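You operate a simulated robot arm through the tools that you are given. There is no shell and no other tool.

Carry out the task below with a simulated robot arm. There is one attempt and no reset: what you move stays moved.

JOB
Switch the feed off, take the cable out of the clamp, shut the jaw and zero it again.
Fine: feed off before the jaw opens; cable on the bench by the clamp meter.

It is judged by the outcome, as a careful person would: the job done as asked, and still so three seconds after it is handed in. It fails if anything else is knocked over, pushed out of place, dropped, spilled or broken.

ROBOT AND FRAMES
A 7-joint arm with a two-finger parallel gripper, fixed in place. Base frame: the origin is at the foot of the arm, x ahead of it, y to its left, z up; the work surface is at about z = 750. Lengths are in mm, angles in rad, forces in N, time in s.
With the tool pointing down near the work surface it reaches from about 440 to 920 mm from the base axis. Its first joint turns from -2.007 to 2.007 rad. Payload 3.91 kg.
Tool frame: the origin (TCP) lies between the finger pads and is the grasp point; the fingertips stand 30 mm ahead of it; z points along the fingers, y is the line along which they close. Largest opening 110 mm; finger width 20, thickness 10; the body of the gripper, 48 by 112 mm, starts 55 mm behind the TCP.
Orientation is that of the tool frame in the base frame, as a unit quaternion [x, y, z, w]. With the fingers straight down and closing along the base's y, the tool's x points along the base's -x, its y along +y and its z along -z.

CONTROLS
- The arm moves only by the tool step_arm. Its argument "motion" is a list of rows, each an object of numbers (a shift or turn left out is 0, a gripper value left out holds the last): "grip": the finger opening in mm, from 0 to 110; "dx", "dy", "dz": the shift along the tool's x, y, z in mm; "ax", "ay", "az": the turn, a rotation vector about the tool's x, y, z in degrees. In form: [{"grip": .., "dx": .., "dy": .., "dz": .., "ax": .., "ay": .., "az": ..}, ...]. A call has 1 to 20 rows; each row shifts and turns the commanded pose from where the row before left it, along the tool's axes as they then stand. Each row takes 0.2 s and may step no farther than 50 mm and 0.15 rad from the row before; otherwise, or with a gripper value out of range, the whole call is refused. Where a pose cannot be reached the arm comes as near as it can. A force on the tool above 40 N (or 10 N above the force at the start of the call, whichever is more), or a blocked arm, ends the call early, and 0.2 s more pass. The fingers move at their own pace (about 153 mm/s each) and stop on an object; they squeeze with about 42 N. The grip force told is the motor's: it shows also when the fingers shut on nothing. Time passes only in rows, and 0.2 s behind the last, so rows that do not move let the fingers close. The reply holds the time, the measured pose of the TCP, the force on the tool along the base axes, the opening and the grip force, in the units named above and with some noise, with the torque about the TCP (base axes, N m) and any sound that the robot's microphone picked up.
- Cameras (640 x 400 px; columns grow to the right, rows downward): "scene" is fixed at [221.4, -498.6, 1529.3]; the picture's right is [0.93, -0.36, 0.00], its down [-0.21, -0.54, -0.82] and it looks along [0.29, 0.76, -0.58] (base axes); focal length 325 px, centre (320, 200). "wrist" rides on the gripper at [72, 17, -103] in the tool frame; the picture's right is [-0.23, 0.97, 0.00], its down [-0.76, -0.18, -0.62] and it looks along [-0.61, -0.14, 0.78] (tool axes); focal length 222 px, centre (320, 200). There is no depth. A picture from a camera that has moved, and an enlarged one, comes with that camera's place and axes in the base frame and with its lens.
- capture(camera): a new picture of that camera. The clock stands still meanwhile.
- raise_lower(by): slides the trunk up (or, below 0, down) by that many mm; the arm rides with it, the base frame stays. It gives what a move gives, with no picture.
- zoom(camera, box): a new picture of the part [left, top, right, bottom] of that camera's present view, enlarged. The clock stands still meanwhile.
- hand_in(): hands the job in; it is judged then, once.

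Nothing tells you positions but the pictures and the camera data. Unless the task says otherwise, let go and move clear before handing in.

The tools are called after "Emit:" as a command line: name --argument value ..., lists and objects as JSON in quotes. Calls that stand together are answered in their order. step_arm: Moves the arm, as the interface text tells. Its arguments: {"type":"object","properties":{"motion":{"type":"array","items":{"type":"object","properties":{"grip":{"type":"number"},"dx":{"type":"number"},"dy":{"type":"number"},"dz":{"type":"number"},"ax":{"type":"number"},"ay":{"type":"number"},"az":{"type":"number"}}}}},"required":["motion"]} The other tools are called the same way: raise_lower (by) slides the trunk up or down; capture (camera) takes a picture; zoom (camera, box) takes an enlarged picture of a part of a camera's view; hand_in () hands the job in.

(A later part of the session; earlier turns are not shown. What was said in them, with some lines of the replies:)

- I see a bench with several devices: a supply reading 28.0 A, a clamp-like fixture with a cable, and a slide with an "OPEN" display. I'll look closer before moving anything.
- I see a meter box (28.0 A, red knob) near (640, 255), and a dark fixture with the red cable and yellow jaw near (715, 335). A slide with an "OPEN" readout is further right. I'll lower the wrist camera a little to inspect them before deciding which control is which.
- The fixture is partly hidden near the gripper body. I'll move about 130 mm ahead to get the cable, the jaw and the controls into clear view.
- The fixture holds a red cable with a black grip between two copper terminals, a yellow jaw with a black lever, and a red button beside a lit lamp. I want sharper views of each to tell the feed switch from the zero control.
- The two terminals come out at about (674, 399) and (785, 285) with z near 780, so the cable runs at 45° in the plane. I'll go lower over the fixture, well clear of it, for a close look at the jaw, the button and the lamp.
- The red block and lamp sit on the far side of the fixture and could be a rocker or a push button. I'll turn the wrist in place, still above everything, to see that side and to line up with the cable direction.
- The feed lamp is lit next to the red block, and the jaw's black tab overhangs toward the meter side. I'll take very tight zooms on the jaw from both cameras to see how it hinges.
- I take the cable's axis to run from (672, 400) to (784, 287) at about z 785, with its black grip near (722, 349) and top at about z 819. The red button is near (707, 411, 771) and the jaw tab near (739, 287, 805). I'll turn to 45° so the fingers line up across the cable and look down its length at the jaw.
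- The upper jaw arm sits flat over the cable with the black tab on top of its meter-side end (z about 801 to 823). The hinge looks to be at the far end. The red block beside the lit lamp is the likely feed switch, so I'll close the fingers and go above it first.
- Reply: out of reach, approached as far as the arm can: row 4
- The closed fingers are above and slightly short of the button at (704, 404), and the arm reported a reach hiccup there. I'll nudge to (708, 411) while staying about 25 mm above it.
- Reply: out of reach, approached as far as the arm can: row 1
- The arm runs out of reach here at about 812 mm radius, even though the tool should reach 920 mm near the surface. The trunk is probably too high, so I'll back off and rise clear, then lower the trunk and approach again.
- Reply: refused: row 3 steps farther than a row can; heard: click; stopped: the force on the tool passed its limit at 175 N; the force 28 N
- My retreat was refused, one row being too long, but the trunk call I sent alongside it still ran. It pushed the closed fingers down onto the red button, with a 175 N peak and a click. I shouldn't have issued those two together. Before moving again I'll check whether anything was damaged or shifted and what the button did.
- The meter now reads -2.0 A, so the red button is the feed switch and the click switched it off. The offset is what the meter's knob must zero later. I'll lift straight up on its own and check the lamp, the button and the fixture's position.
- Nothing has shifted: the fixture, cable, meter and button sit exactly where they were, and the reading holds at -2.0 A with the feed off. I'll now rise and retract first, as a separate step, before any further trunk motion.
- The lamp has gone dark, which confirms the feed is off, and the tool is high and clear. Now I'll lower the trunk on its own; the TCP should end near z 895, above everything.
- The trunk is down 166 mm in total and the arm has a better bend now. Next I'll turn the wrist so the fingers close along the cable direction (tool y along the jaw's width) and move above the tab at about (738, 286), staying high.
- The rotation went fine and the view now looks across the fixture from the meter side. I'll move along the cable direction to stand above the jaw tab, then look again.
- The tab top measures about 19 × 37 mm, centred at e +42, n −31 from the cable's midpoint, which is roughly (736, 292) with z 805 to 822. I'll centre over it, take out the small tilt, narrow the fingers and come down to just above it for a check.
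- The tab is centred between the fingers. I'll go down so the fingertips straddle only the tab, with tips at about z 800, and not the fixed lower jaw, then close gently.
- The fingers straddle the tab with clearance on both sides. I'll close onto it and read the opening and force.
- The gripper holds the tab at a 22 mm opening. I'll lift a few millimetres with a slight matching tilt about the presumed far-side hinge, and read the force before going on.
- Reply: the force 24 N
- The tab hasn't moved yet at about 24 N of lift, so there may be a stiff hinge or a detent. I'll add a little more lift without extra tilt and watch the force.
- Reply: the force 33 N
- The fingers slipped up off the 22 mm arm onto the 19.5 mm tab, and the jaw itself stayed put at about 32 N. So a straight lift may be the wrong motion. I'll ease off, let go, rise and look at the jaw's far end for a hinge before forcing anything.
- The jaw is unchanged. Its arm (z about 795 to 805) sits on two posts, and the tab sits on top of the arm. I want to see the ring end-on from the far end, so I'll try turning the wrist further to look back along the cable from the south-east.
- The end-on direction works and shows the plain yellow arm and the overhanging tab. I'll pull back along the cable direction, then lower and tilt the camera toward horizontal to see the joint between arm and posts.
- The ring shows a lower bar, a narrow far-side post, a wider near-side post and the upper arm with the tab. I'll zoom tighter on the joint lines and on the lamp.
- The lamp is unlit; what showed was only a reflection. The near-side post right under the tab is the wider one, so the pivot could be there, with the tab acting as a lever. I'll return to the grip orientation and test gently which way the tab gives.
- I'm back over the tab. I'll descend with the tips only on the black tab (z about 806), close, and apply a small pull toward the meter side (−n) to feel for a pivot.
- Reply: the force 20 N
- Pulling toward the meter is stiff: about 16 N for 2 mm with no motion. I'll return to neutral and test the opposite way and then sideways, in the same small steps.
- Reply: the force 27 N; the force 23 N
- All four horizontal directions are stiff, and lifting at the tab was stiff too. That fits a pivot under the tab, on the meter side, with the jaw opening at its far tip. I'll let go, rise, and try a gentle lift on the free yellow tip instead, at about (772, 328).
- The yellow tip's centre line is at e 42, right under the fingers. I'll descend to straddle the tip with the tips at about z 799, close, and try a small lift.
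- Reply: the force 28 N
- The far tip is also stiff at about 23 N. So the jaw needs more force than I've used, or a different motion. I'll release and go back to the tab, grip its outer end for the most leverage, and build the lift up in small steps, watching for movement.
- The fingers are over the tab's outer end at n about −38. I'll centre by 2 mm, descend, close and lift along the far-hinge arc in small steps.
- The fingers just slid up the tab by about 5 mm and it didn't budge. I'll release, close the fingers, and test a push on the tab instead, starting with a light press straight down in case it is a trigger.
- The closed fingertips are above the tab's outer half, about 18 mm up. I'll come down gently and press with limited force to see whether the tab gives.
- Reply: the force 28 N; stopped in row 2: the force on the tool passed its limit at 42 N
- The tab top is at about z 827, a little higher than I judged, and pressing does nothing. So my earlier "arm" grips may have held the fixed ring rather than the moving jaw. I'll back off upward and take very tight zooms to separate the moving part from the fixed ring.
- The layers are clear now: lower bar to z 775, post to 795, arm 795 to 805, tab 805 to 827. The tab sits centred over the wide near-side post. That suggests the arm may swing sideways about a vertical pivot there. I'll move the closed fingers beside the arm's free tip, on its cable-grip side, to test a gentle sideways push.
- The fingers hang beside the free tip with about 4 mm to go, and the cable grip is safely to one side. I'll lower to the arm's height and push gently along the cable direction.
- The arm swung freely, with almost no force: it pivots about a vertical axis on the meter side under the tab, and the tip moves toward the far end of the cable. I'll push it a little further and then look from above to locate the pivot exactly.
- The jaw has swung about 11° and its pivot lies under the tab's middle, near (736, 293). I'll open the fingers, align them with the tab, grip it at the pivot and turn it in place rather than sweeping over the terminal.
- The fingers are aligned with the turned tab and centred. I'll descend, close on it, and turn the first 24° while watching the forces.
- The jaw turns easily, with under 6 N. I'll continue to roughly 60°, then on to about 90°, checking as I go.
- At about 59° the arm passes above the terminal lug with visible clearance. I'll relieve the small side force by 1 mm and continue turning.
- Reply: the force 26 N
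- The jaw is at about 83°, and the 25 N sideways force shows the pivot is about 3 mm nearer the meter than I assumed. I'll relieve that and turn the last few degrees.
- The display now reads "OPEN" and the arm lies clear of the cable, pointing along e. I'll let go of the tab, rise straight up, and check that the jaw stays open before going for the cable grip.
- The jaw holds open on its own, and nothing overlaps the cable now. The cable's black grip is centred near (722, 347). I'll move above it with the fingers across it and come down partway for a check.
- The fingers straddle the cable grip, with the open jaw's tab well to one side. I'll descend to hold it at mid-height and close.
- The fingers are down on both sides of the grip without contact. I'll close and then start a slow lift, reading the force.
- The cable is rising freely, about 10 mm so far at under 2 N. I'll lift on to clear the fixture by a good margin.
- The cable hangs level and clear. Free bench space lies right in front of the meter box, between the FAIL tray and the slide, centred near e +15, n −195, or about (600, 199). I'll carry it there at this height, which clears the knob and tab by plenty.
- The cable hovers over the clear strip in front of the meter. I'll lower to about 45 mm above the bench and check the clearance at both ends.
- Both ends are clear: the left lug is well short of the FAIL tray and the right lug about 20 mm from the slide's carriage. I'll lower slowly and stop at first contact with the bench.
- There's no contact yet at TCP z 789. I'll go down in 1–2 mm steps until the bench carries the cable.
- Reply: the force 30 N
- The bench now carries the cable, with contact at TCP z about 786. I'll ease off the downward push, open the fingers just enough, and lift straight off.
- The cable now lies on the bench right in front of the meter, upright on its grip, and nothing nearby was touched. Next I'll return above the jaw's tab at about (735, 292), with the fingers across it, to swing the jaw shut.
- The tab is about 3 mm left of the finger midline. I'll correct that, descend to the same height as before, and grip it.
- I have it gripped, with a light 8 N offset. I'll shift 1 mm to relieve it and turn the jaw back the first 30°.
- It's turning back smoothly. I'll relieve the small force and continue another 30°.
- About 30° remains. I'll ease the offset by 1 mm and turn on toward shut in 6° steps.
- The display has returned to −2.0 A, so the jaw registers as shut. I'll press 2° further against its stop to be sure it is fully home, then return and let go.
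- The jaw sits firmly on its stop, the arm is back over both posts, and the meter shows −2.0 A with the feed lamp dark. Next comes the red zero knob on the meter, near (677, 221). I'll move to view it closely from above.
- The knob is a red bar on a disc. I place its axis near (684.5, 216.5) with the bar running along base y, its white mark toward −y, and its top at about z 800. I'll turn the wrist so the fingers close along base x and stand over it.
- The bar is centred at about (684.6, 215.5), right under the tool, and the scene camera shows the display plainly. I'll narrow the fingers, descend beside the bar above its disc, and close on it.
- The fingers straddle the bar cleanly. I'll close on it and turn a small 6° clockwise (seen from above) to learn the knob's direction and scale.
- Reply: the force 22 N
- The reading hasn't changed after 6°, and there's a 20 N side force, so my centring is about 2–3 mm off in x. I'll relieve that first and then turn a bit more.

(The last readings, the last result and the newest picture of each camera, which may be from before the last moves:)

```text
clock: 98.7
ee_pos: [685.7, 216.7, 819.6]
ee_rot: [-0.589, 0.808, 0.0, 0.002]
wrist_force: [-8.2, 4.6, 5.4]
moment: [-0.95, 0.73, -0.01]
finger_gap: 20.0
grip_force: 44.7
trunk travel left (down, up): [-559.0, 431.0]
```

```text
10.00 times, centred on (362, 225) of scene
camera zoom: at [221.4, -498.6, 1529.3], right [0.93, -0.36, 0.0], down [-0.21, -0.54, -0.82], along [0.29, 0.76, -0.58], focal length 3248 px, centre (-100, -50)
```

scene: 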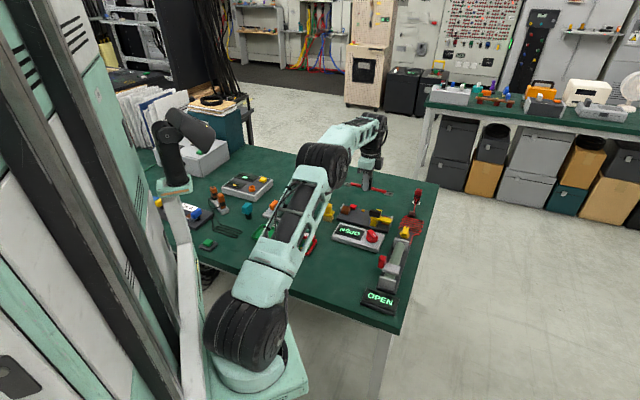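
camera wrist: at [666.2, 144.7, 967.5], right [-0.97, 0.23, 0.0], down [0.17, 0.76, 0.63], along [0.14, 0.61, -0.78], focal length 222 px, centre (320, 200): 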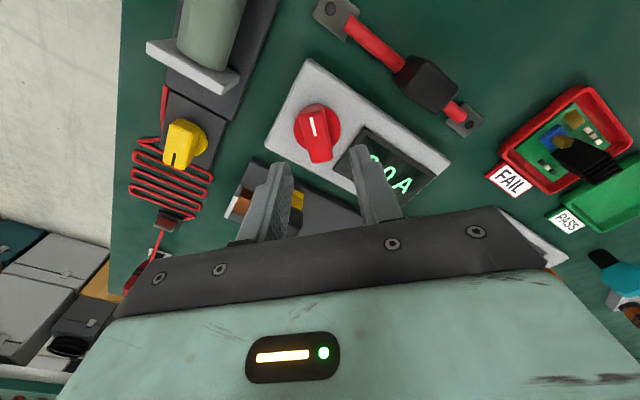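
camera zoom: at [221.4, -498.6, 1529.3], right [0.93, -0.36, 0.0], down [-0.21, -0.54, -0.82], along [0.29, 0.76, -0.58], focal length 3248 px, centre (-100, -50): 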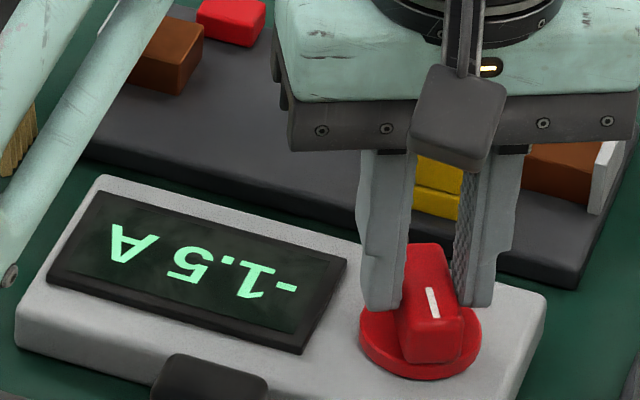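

Turning clockwise raises the reading: it is −1.5 A now. I'll keep turning in small steps, relieving side force, until it reads 0.0.

Emit:
step_arm --motion '[{"dx": 0.2, "dy": 0.8}, {"az": 4}, {"az": 4}, {"az": 4}, {}]'

Emit:
zoom --camera "scene" --box '[330, 205, 394, 245]'

```text
clock: 99.9
ee_pos: [686.3, 217.4, 819.4]
ee_rot: [-0.501, 0.866, 0.0, 0.002]
wrist_force: [-9.5, 9.6, 5.1]
moment: [-0.7, 0.85, -0.04]
finger_gap: 19.7
grip_force: 45.1
trunk travel left (down, up): [-559.0, 431.0]
```

```text
10.00 times, centred on (362, 225) of scene
camera zoom: at [221.4, -498.6, 1529.3], right [0.93, -0.36, 0.0], down [-0.21, -0.54, -0.82], along [0.29, 0.76, -0.58], focal length 3248 px, centre (-100, -50)
```

zoom: 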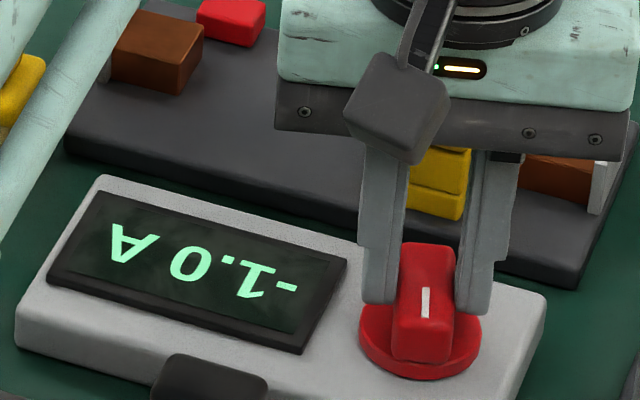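

It reads −1.0 A at 60°, so about 12° gives 0.5 A. I'll turn another 12°, with a 1 mm correction, and check again.

Emit:
step_arm --motion '[{"dy": 1.2}, {"az": 4}, {"az": 4}, {"az": 4}, {}]'

Emit:
zoom --camera "scene" --box '[330, 205, 394, 245]'

```text
clock: 101.1
ee_pos: [686.1, 217.6, 818.9]
ee_rot: [-0.407, 0.913, 0.0, 0.003]
wrist_force: [2.2, 4.3, 5.5]
moment: [-0.59, 0.71, 0.03]
finger_gap: 19.7
grip_force: 45.2
trunk travel left (down, up): [-559.0, 431.0]
```

```text
10.00 times, centred on (362, 225) of scene
camera zoom: at [221.4, -498.6, 1529.3], right [0.93, -0.36, 0.0], down [-0.21, -0.54, -0.82], along [0.29, 0.76, -0.58], focal length 3248 px, centre (-100, -50)
```

zoom: 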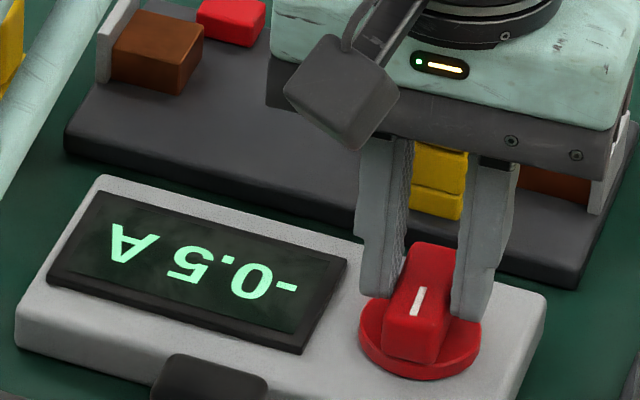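

It reads −0.5 A, with forces low. I'll turn 9° and then finish in small steps.

Emit:
step_arm --motion '[{"az": 3}, {"az": 3}, {"az": 3}, {}]'

Emit:
zoom --camera "scene" --box '[330, 205, 394, 245]'

```text
clock: 102.1
ee_pos: [686.9, 216.5, 818.9]
ee_rot: [-0.334, 0.943, 0.0, 0.002]
wrist_force: [5.5, -1.4, 0.7]
moment: [0.25, -0.53, 0.01]
finger_gap: 19.8
grip_force: 44.5
trunk travel left (down, up): [-559.0, 431.0]
```

```text
10.00 times, centred on (362, 225) of scene
camera zoom: at [221.4, -498.6, 1529.3], right [0.93, -0.36, 0.0], down [-0.21, -0.54, -0.82], along [0.29, 0.76, -0.58], focal length 3248 px, centre (-100, -50)
```

zoom: 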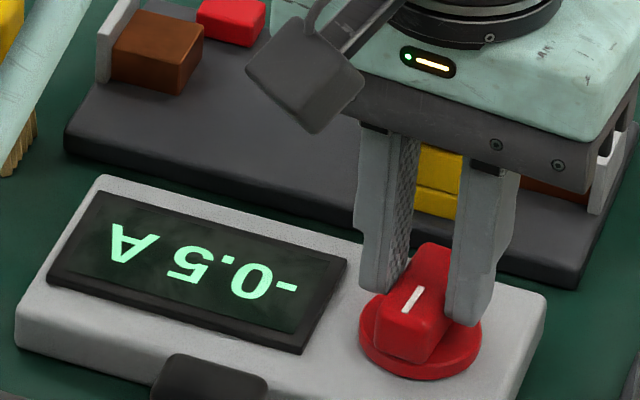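

The display moves in 0.5 A steps, so it still shows −0.5. I'll go on in 3° steps to find where 0.0 begins, and then where it ends, so I can set the knob in the middle of the zero band.

Emit:
step_arm --motion '[{"az": 3}, {}]'

Emit:
zoom --camera "scene" --box '[330, 205, 394, 245]'

```text
clock: 102.7
ee_pos: [685.8, 217.4, 819.8]
ee_rot: [-0.309, 0.951, 0.0, 0.002]
wrist_force: [11.3, -0.8, 2.8]
moment: [-0.47, 0.43, 0.01]
finger_gap: 19.7
grip_force: 44.9
trunk travel left (down, up): [-559.0, 431.0]
```

```text
10.00 times, centred on (362, 225) of scene
camera zoom: at [221.4, -498.6, 1529.3], right [0.93, -0.36, 0.0], down [-0.21, -0.54, -0.82], along [0.29, 0.76, -0.58], focal length 3248 px, centre (-100, -50)
```

zoom: 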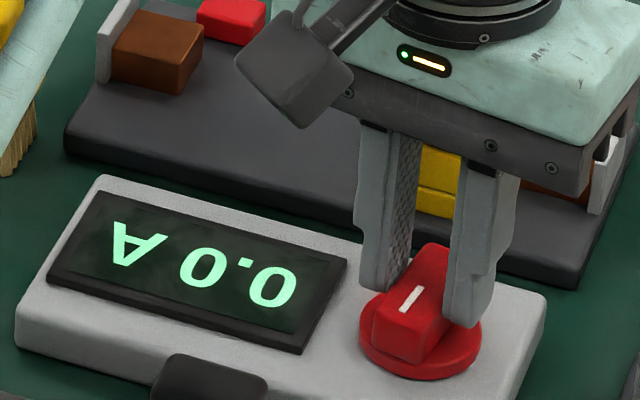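

It reads 0.0 A now, just past the edge of the band. I'll ease the side force and turn about 5° more to sit nearer the middle, then find the upper edge.

Emit:
step_arm --motion '[{"dx": -0.7, "dy": -0.8}, {"az": 2.5}, {"az": 2.5}, {}]'

Emit:
zoom --camera "scene" --box '[330, 205, 394, 245]'

Emit:
step_arm --motion '[{"az": 3}, {}]'

Emit:
zoom --camera "scene" --box '[330, 205, 394, 245]'

```text
clock: 103.7
ee_pos: [685.9, 217.0, 818.5]
ee_rot: [-0.267, 0.964, 0.001, 0.001]
wrist_force: [-3.4, -4.4, 3.6]
moment: [0.25, -0.46, 0.01]
finger_gap: 19.8
grip_force: 44.6
trunk travel left (down, up): [-559.0, 431.0]
```

```text
10.00 times, centred on (362, 225) of scene
camera zoom: at [221.4, -498.6, 1529.3], right [0.93, -0.36, 0.0], down [-0.21, -0.54, -0.82], along [0.29, 0.76, -0.58], focal length 3248 px, centre (-100, -50)
```

zoom: 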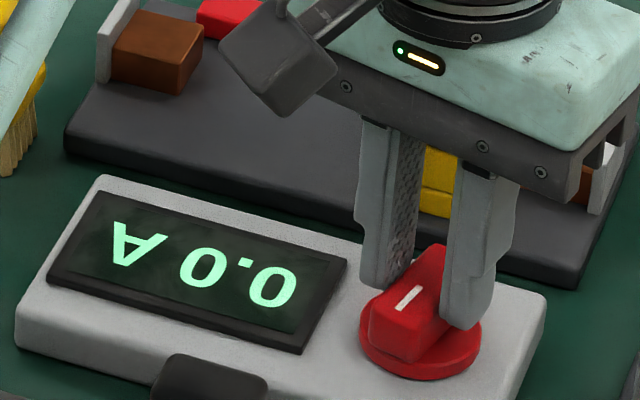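

```text
clock: 104.3
ee_pos: [687.1, 217.2, 819.2]
ee_rot: [-0.243, 0.97, 0.0, 0.002]
wrist_force: [-3.6, 0.6, 5.4]
moment: [-0.64, 1.32, 0.02]
finger_gap: 19.9
grip_force: 44.6
trunk travel left (down, up): [-559.0, 431.0]
```

```text
10.00 times, centred on (362, 225) of scene
camera zoom: at [221.4, -498.6, 1529.3], right [0.93, -0.36, 0.0], down [-0.21, -0.54, -0.82], along [0.29, 0.76, -0.58], focal length 3248 px, centre (-100, -50)
```

zoom: 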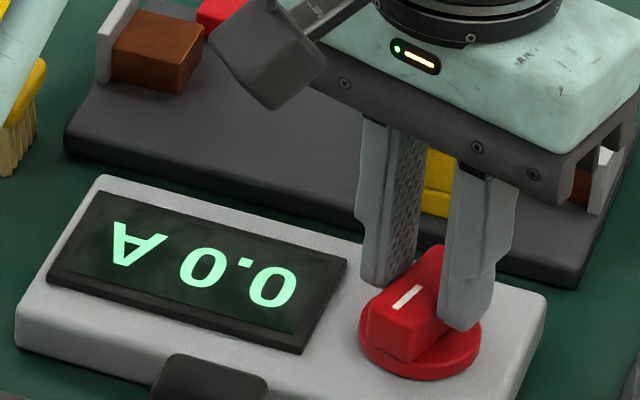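

It's still 0.0 at both angles. I'll go on in 3° steps to find the upper edge.

Emit:
step_arm --motion '[{"az": 3}, {}]'

Emit:
zoom --camera "scene" --box '[330, 205, 394, 245]'

Emit:
step_arm --motion '[{"az": 3}, {}]'

Emit:
zoom --camera "scene" --box '[330, 205, 394, 245]'

```text
clock: 104.9
ee_pos: [685.8, 216.5, 818.9]
ee_rot: [-0.218, 0.976, 0.0, 0.002]
wrist_force: [-6.1, -0.8, 4.0]
moment: [-0.53, 1.12, -0.03]
finger_gap: 20.1
grip_force: 45.1
trunk travel left (down, up): [-559.0, 431.0]
```

```text
10.00 times, centred on (362, 225) of scene
camera zoom: at [221.4, -498.6, 1529.3], right [0.93, -0.36, 0.0], down [-0.21, -0.54, -0.82], along [0.29, 0.76, -0.58], focal length 3248 px, centre (-100, -50)
```

zoom: 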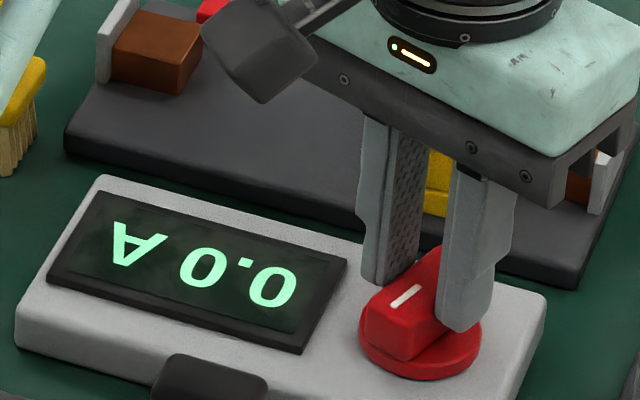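

```text
clock: 105.5
ee_pos: [685.8, 216.8, 818.6]
ee_rot: [-0.19, 0.982, 0.001, 0.002]
wrist_force: [-7.2, -2.2, 3.4]
moment: [-0.35, 1.13, -0.01]
finger_gap: 19.6
grip_force: 44.9
trunk travel left (down, up): [-559.0, 431.0]
```

```text
10.00 times, centred on (362, 225) of scene
camera zoom: at [221.4, -498.6, 1529.3], right [0.93, -0.36, 0.0], down [-0.21, -0.54, -0.82], along [0.29, 0.76, -0.58], focal length 3248 px, centre (-100, -50)
```

zoom: 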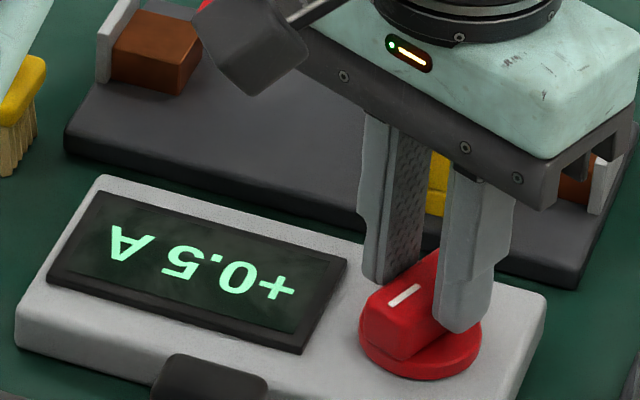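

The zero band runs from about −37.5° to −23.5°, so its middle is near −30.5°. I'll turn back about 9° to sit in the middle and confirm.

Emit:
step_arm --motion '[{"az": -3}, {"az": -3}, {"az": -3}, {}]'

Emit:
zoom --camera "scene" --box '[330, 205, 394, 245]'

```text
clock: 106.5
ee_pos: [686.1, 216.7, 820.0]
ee_rot: [-0.269, 0.963, 0.001, 0.003]
wrist_force: [-8.7, -0.8, 2.0]
moment: [-0.27, 0.67, -0.01]
finger_gap: 19.6
grip_force: 44.8
trunk travel left (down, up): [-559.0, 431.0]
```

```text
10.00 times, centred on (362, 225) of scene
camera zoom: at [221.4, -498.6, 1529.3], right [0.93, -0.36, 0.0], down [-0.21, -0.54, -0.82], along [0.29, 0.76, -0.58], focal length 3248 px, centre (-100, -50)
```

zoom: 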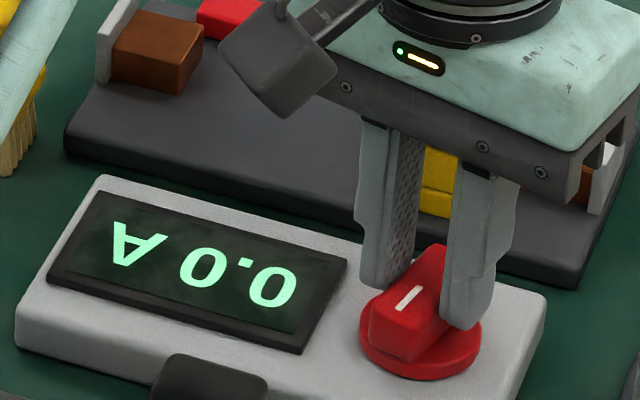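

It reads 0.0 A, centred in the band. I'll relieve the slight side force, open the fingers, and rise straight up, then recheck the reading.

Emit:
step_arm --motion '[{"dx": 0.8, "dy": 0.5}, {"grip": 30}, {}, {}]'

Emit:
step_arm --motion '[{"dz": -10}, {"dz": -20}, {"dz": -30}, {"dz": -40}, {"dz": -40}, {}]'

Emit:
zoom --camera "scene" --box '[290, 180, 434, 270]'

Emit:
capture --camera "wrist"

```text
clock: 107.5
ee_pos: [685.3, 216.1, 820.3]
ee_rot: [-0.268, 0.963, 0.001, 0.003]
wrist_force: [-0.8, 1.8, 0.1]
moment: [-0.01, -0.01, 0.0]
finger_gap: 29.8
grip_force: 0.0
trunk travel left (down, up): [-559.0, 431.0]
```

```text
clock: 108.9
ee_pos: [684.1, 217.3, 960.6]
ee_rot: [-0.268, 0.963, 0.001, 0.002]
wrist_force: [-0.1, -0.4, 0.3]
moment: [0.02, 0.01, 0.0]
finger_gap: 30.0
grip_force: 0.0
trunk travel left (down, up): [-559.0, 431.0]
```

```text
4.44 times, centred on (362, 225) of scene
camera zoom: at [221.4, -498.6, 1529.3], right [0.93, -0.36, 0.0], down [-0.21, -0.54, -0.82], along [0.29, 0.76, -0.58], focal length 1443 px, centre (133, 89)
```

zoom: 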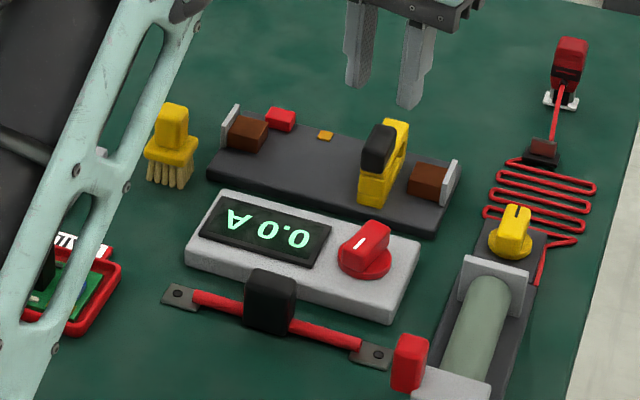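

```text
taken
camera wrist: at [612.9, 193.6, 1064.6], right [-0.31, 0.95, 0.0], down [0.74, 0.24, 0.63], along [0.6, 0.19, -0.78], focal length 222 px, centre (320, 200)
```

wrist: 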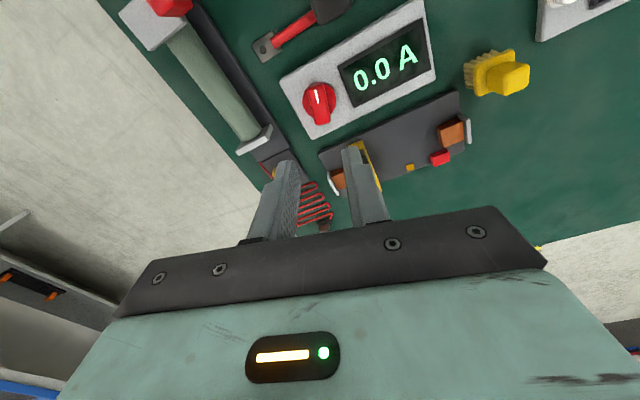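

Everything is as asked: 0.0 A, jaw shut, lamp dark, cable lying in front of the meter. I'll retract clear and do a final comparison with the first pictures.

Emit:
step_arm --motion '[{"dx": 20, "dz": -35}, {"dx": 20, "dz": -35}, {"dx": 20, "dz": -30}, {}, {}, {}, {}, {}]'

Emit:
zoom --camera "scene" --box '[320, 180, 440, 255]'

Emit:
zoom --camera "scene" --box '[362, 202, 394, 222]'

Emit:
capture --camera "scene"

```text
clock: 110.7
ee_pos: [632.4, 183.6, 1057.9]
ee_rot: [-0.268, 0.963, 0.0, 0.003]
wrist_force: [-0.4, 0.2, 0.0]
moment: [0.02, 0.02, 0.02]
finger_gap: 29.9
grip_force: 0.0
trunk travel left (down, up): [-559.0, 431.0]
```

```text
5.33 times, centred on (380, 218) of scene
camera zoom: at [221.4, -498.6, 1529.3], right [0.93, -0.36, 0.0], down [-0.21, -0.54, -0.82], along [0.29, 0.76, -0.58], focal length 1732 px, centre (0, 107)
```

zoom: 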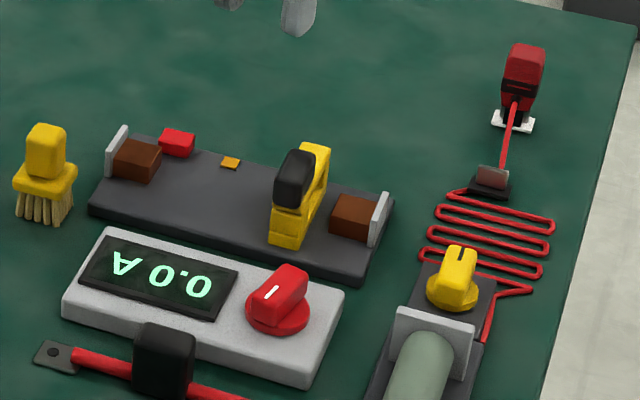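

```text
16.00 times, centred on (378, 212) of scene
camera zoom: at [221.4, -498.6, 1529.3], right [0.93, -0.36, 0.0], down [-0.21, -0.54, -0.82], along [0.29, 0.76, -0.58], focal length 5196 px, centre (-608, 8)
```

zoom: 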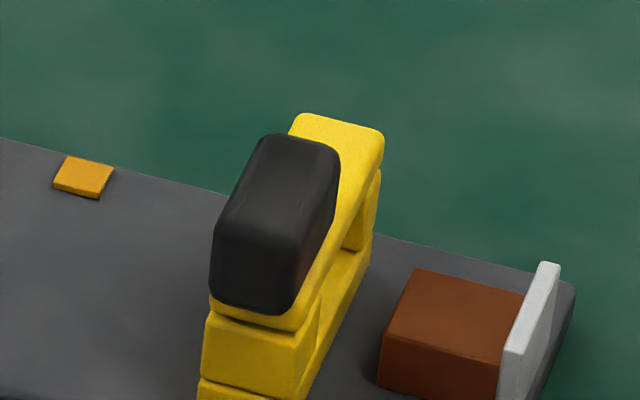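

```text
taken
```

scene: 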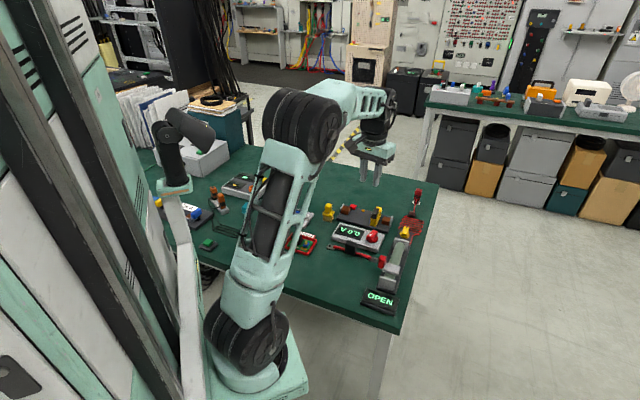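

The fixture, meter, brush, slide and probe sit at the same pixels as at the start. The jaw looks exactly as it did when shut, the lamp is dark, the meter reads 0.0 A, and the cable rests on the bench in front of the meter. The arm is clear, so I'm handing in.

Emit:
hand_in

```text
The job is handed in.
```

The job is handed in: the feed is off, the cable is out of the clamp, the jaw is shut and the meter reads 0.0 A.

- **Feed:** It went off before the jaw opened. The lamp went dark and the reading dropped from 28.0 A to −2.0 A.
- **Cable:** It is lying on the bench directly in front of the meter box. Neither end touches the FAIL tray or the slide.
- **Jaw:** I swung it back and pressed it firmly against its stop. The display changed from "OPEN" back to a reading.
- **Zero:** The display moves in 0.5 A steps, so I set the knob in the middle of the 0.0 band, and it still read 0.0 A after I let go.

**Hard press on the feed button:** I did not switch the feed off in a controlled way. I sent a trunk-lowering command together with an arm move. The arm move was refused but the trunk still went down, pushing the closed fingers onto the feed button at up to 175 N. The button clicked and did its job, and I saw no damage or movement, but it took far more force than it should have.

**Forces on the jaw:** Before finding that the jaw swings sideways, I lifted, pushed and pressed on it, with forces up to about 42 N. It still opened and shut smoothly afterwards.

In the final pictures, the fixture, meter, brush, slide and probe were where they started.
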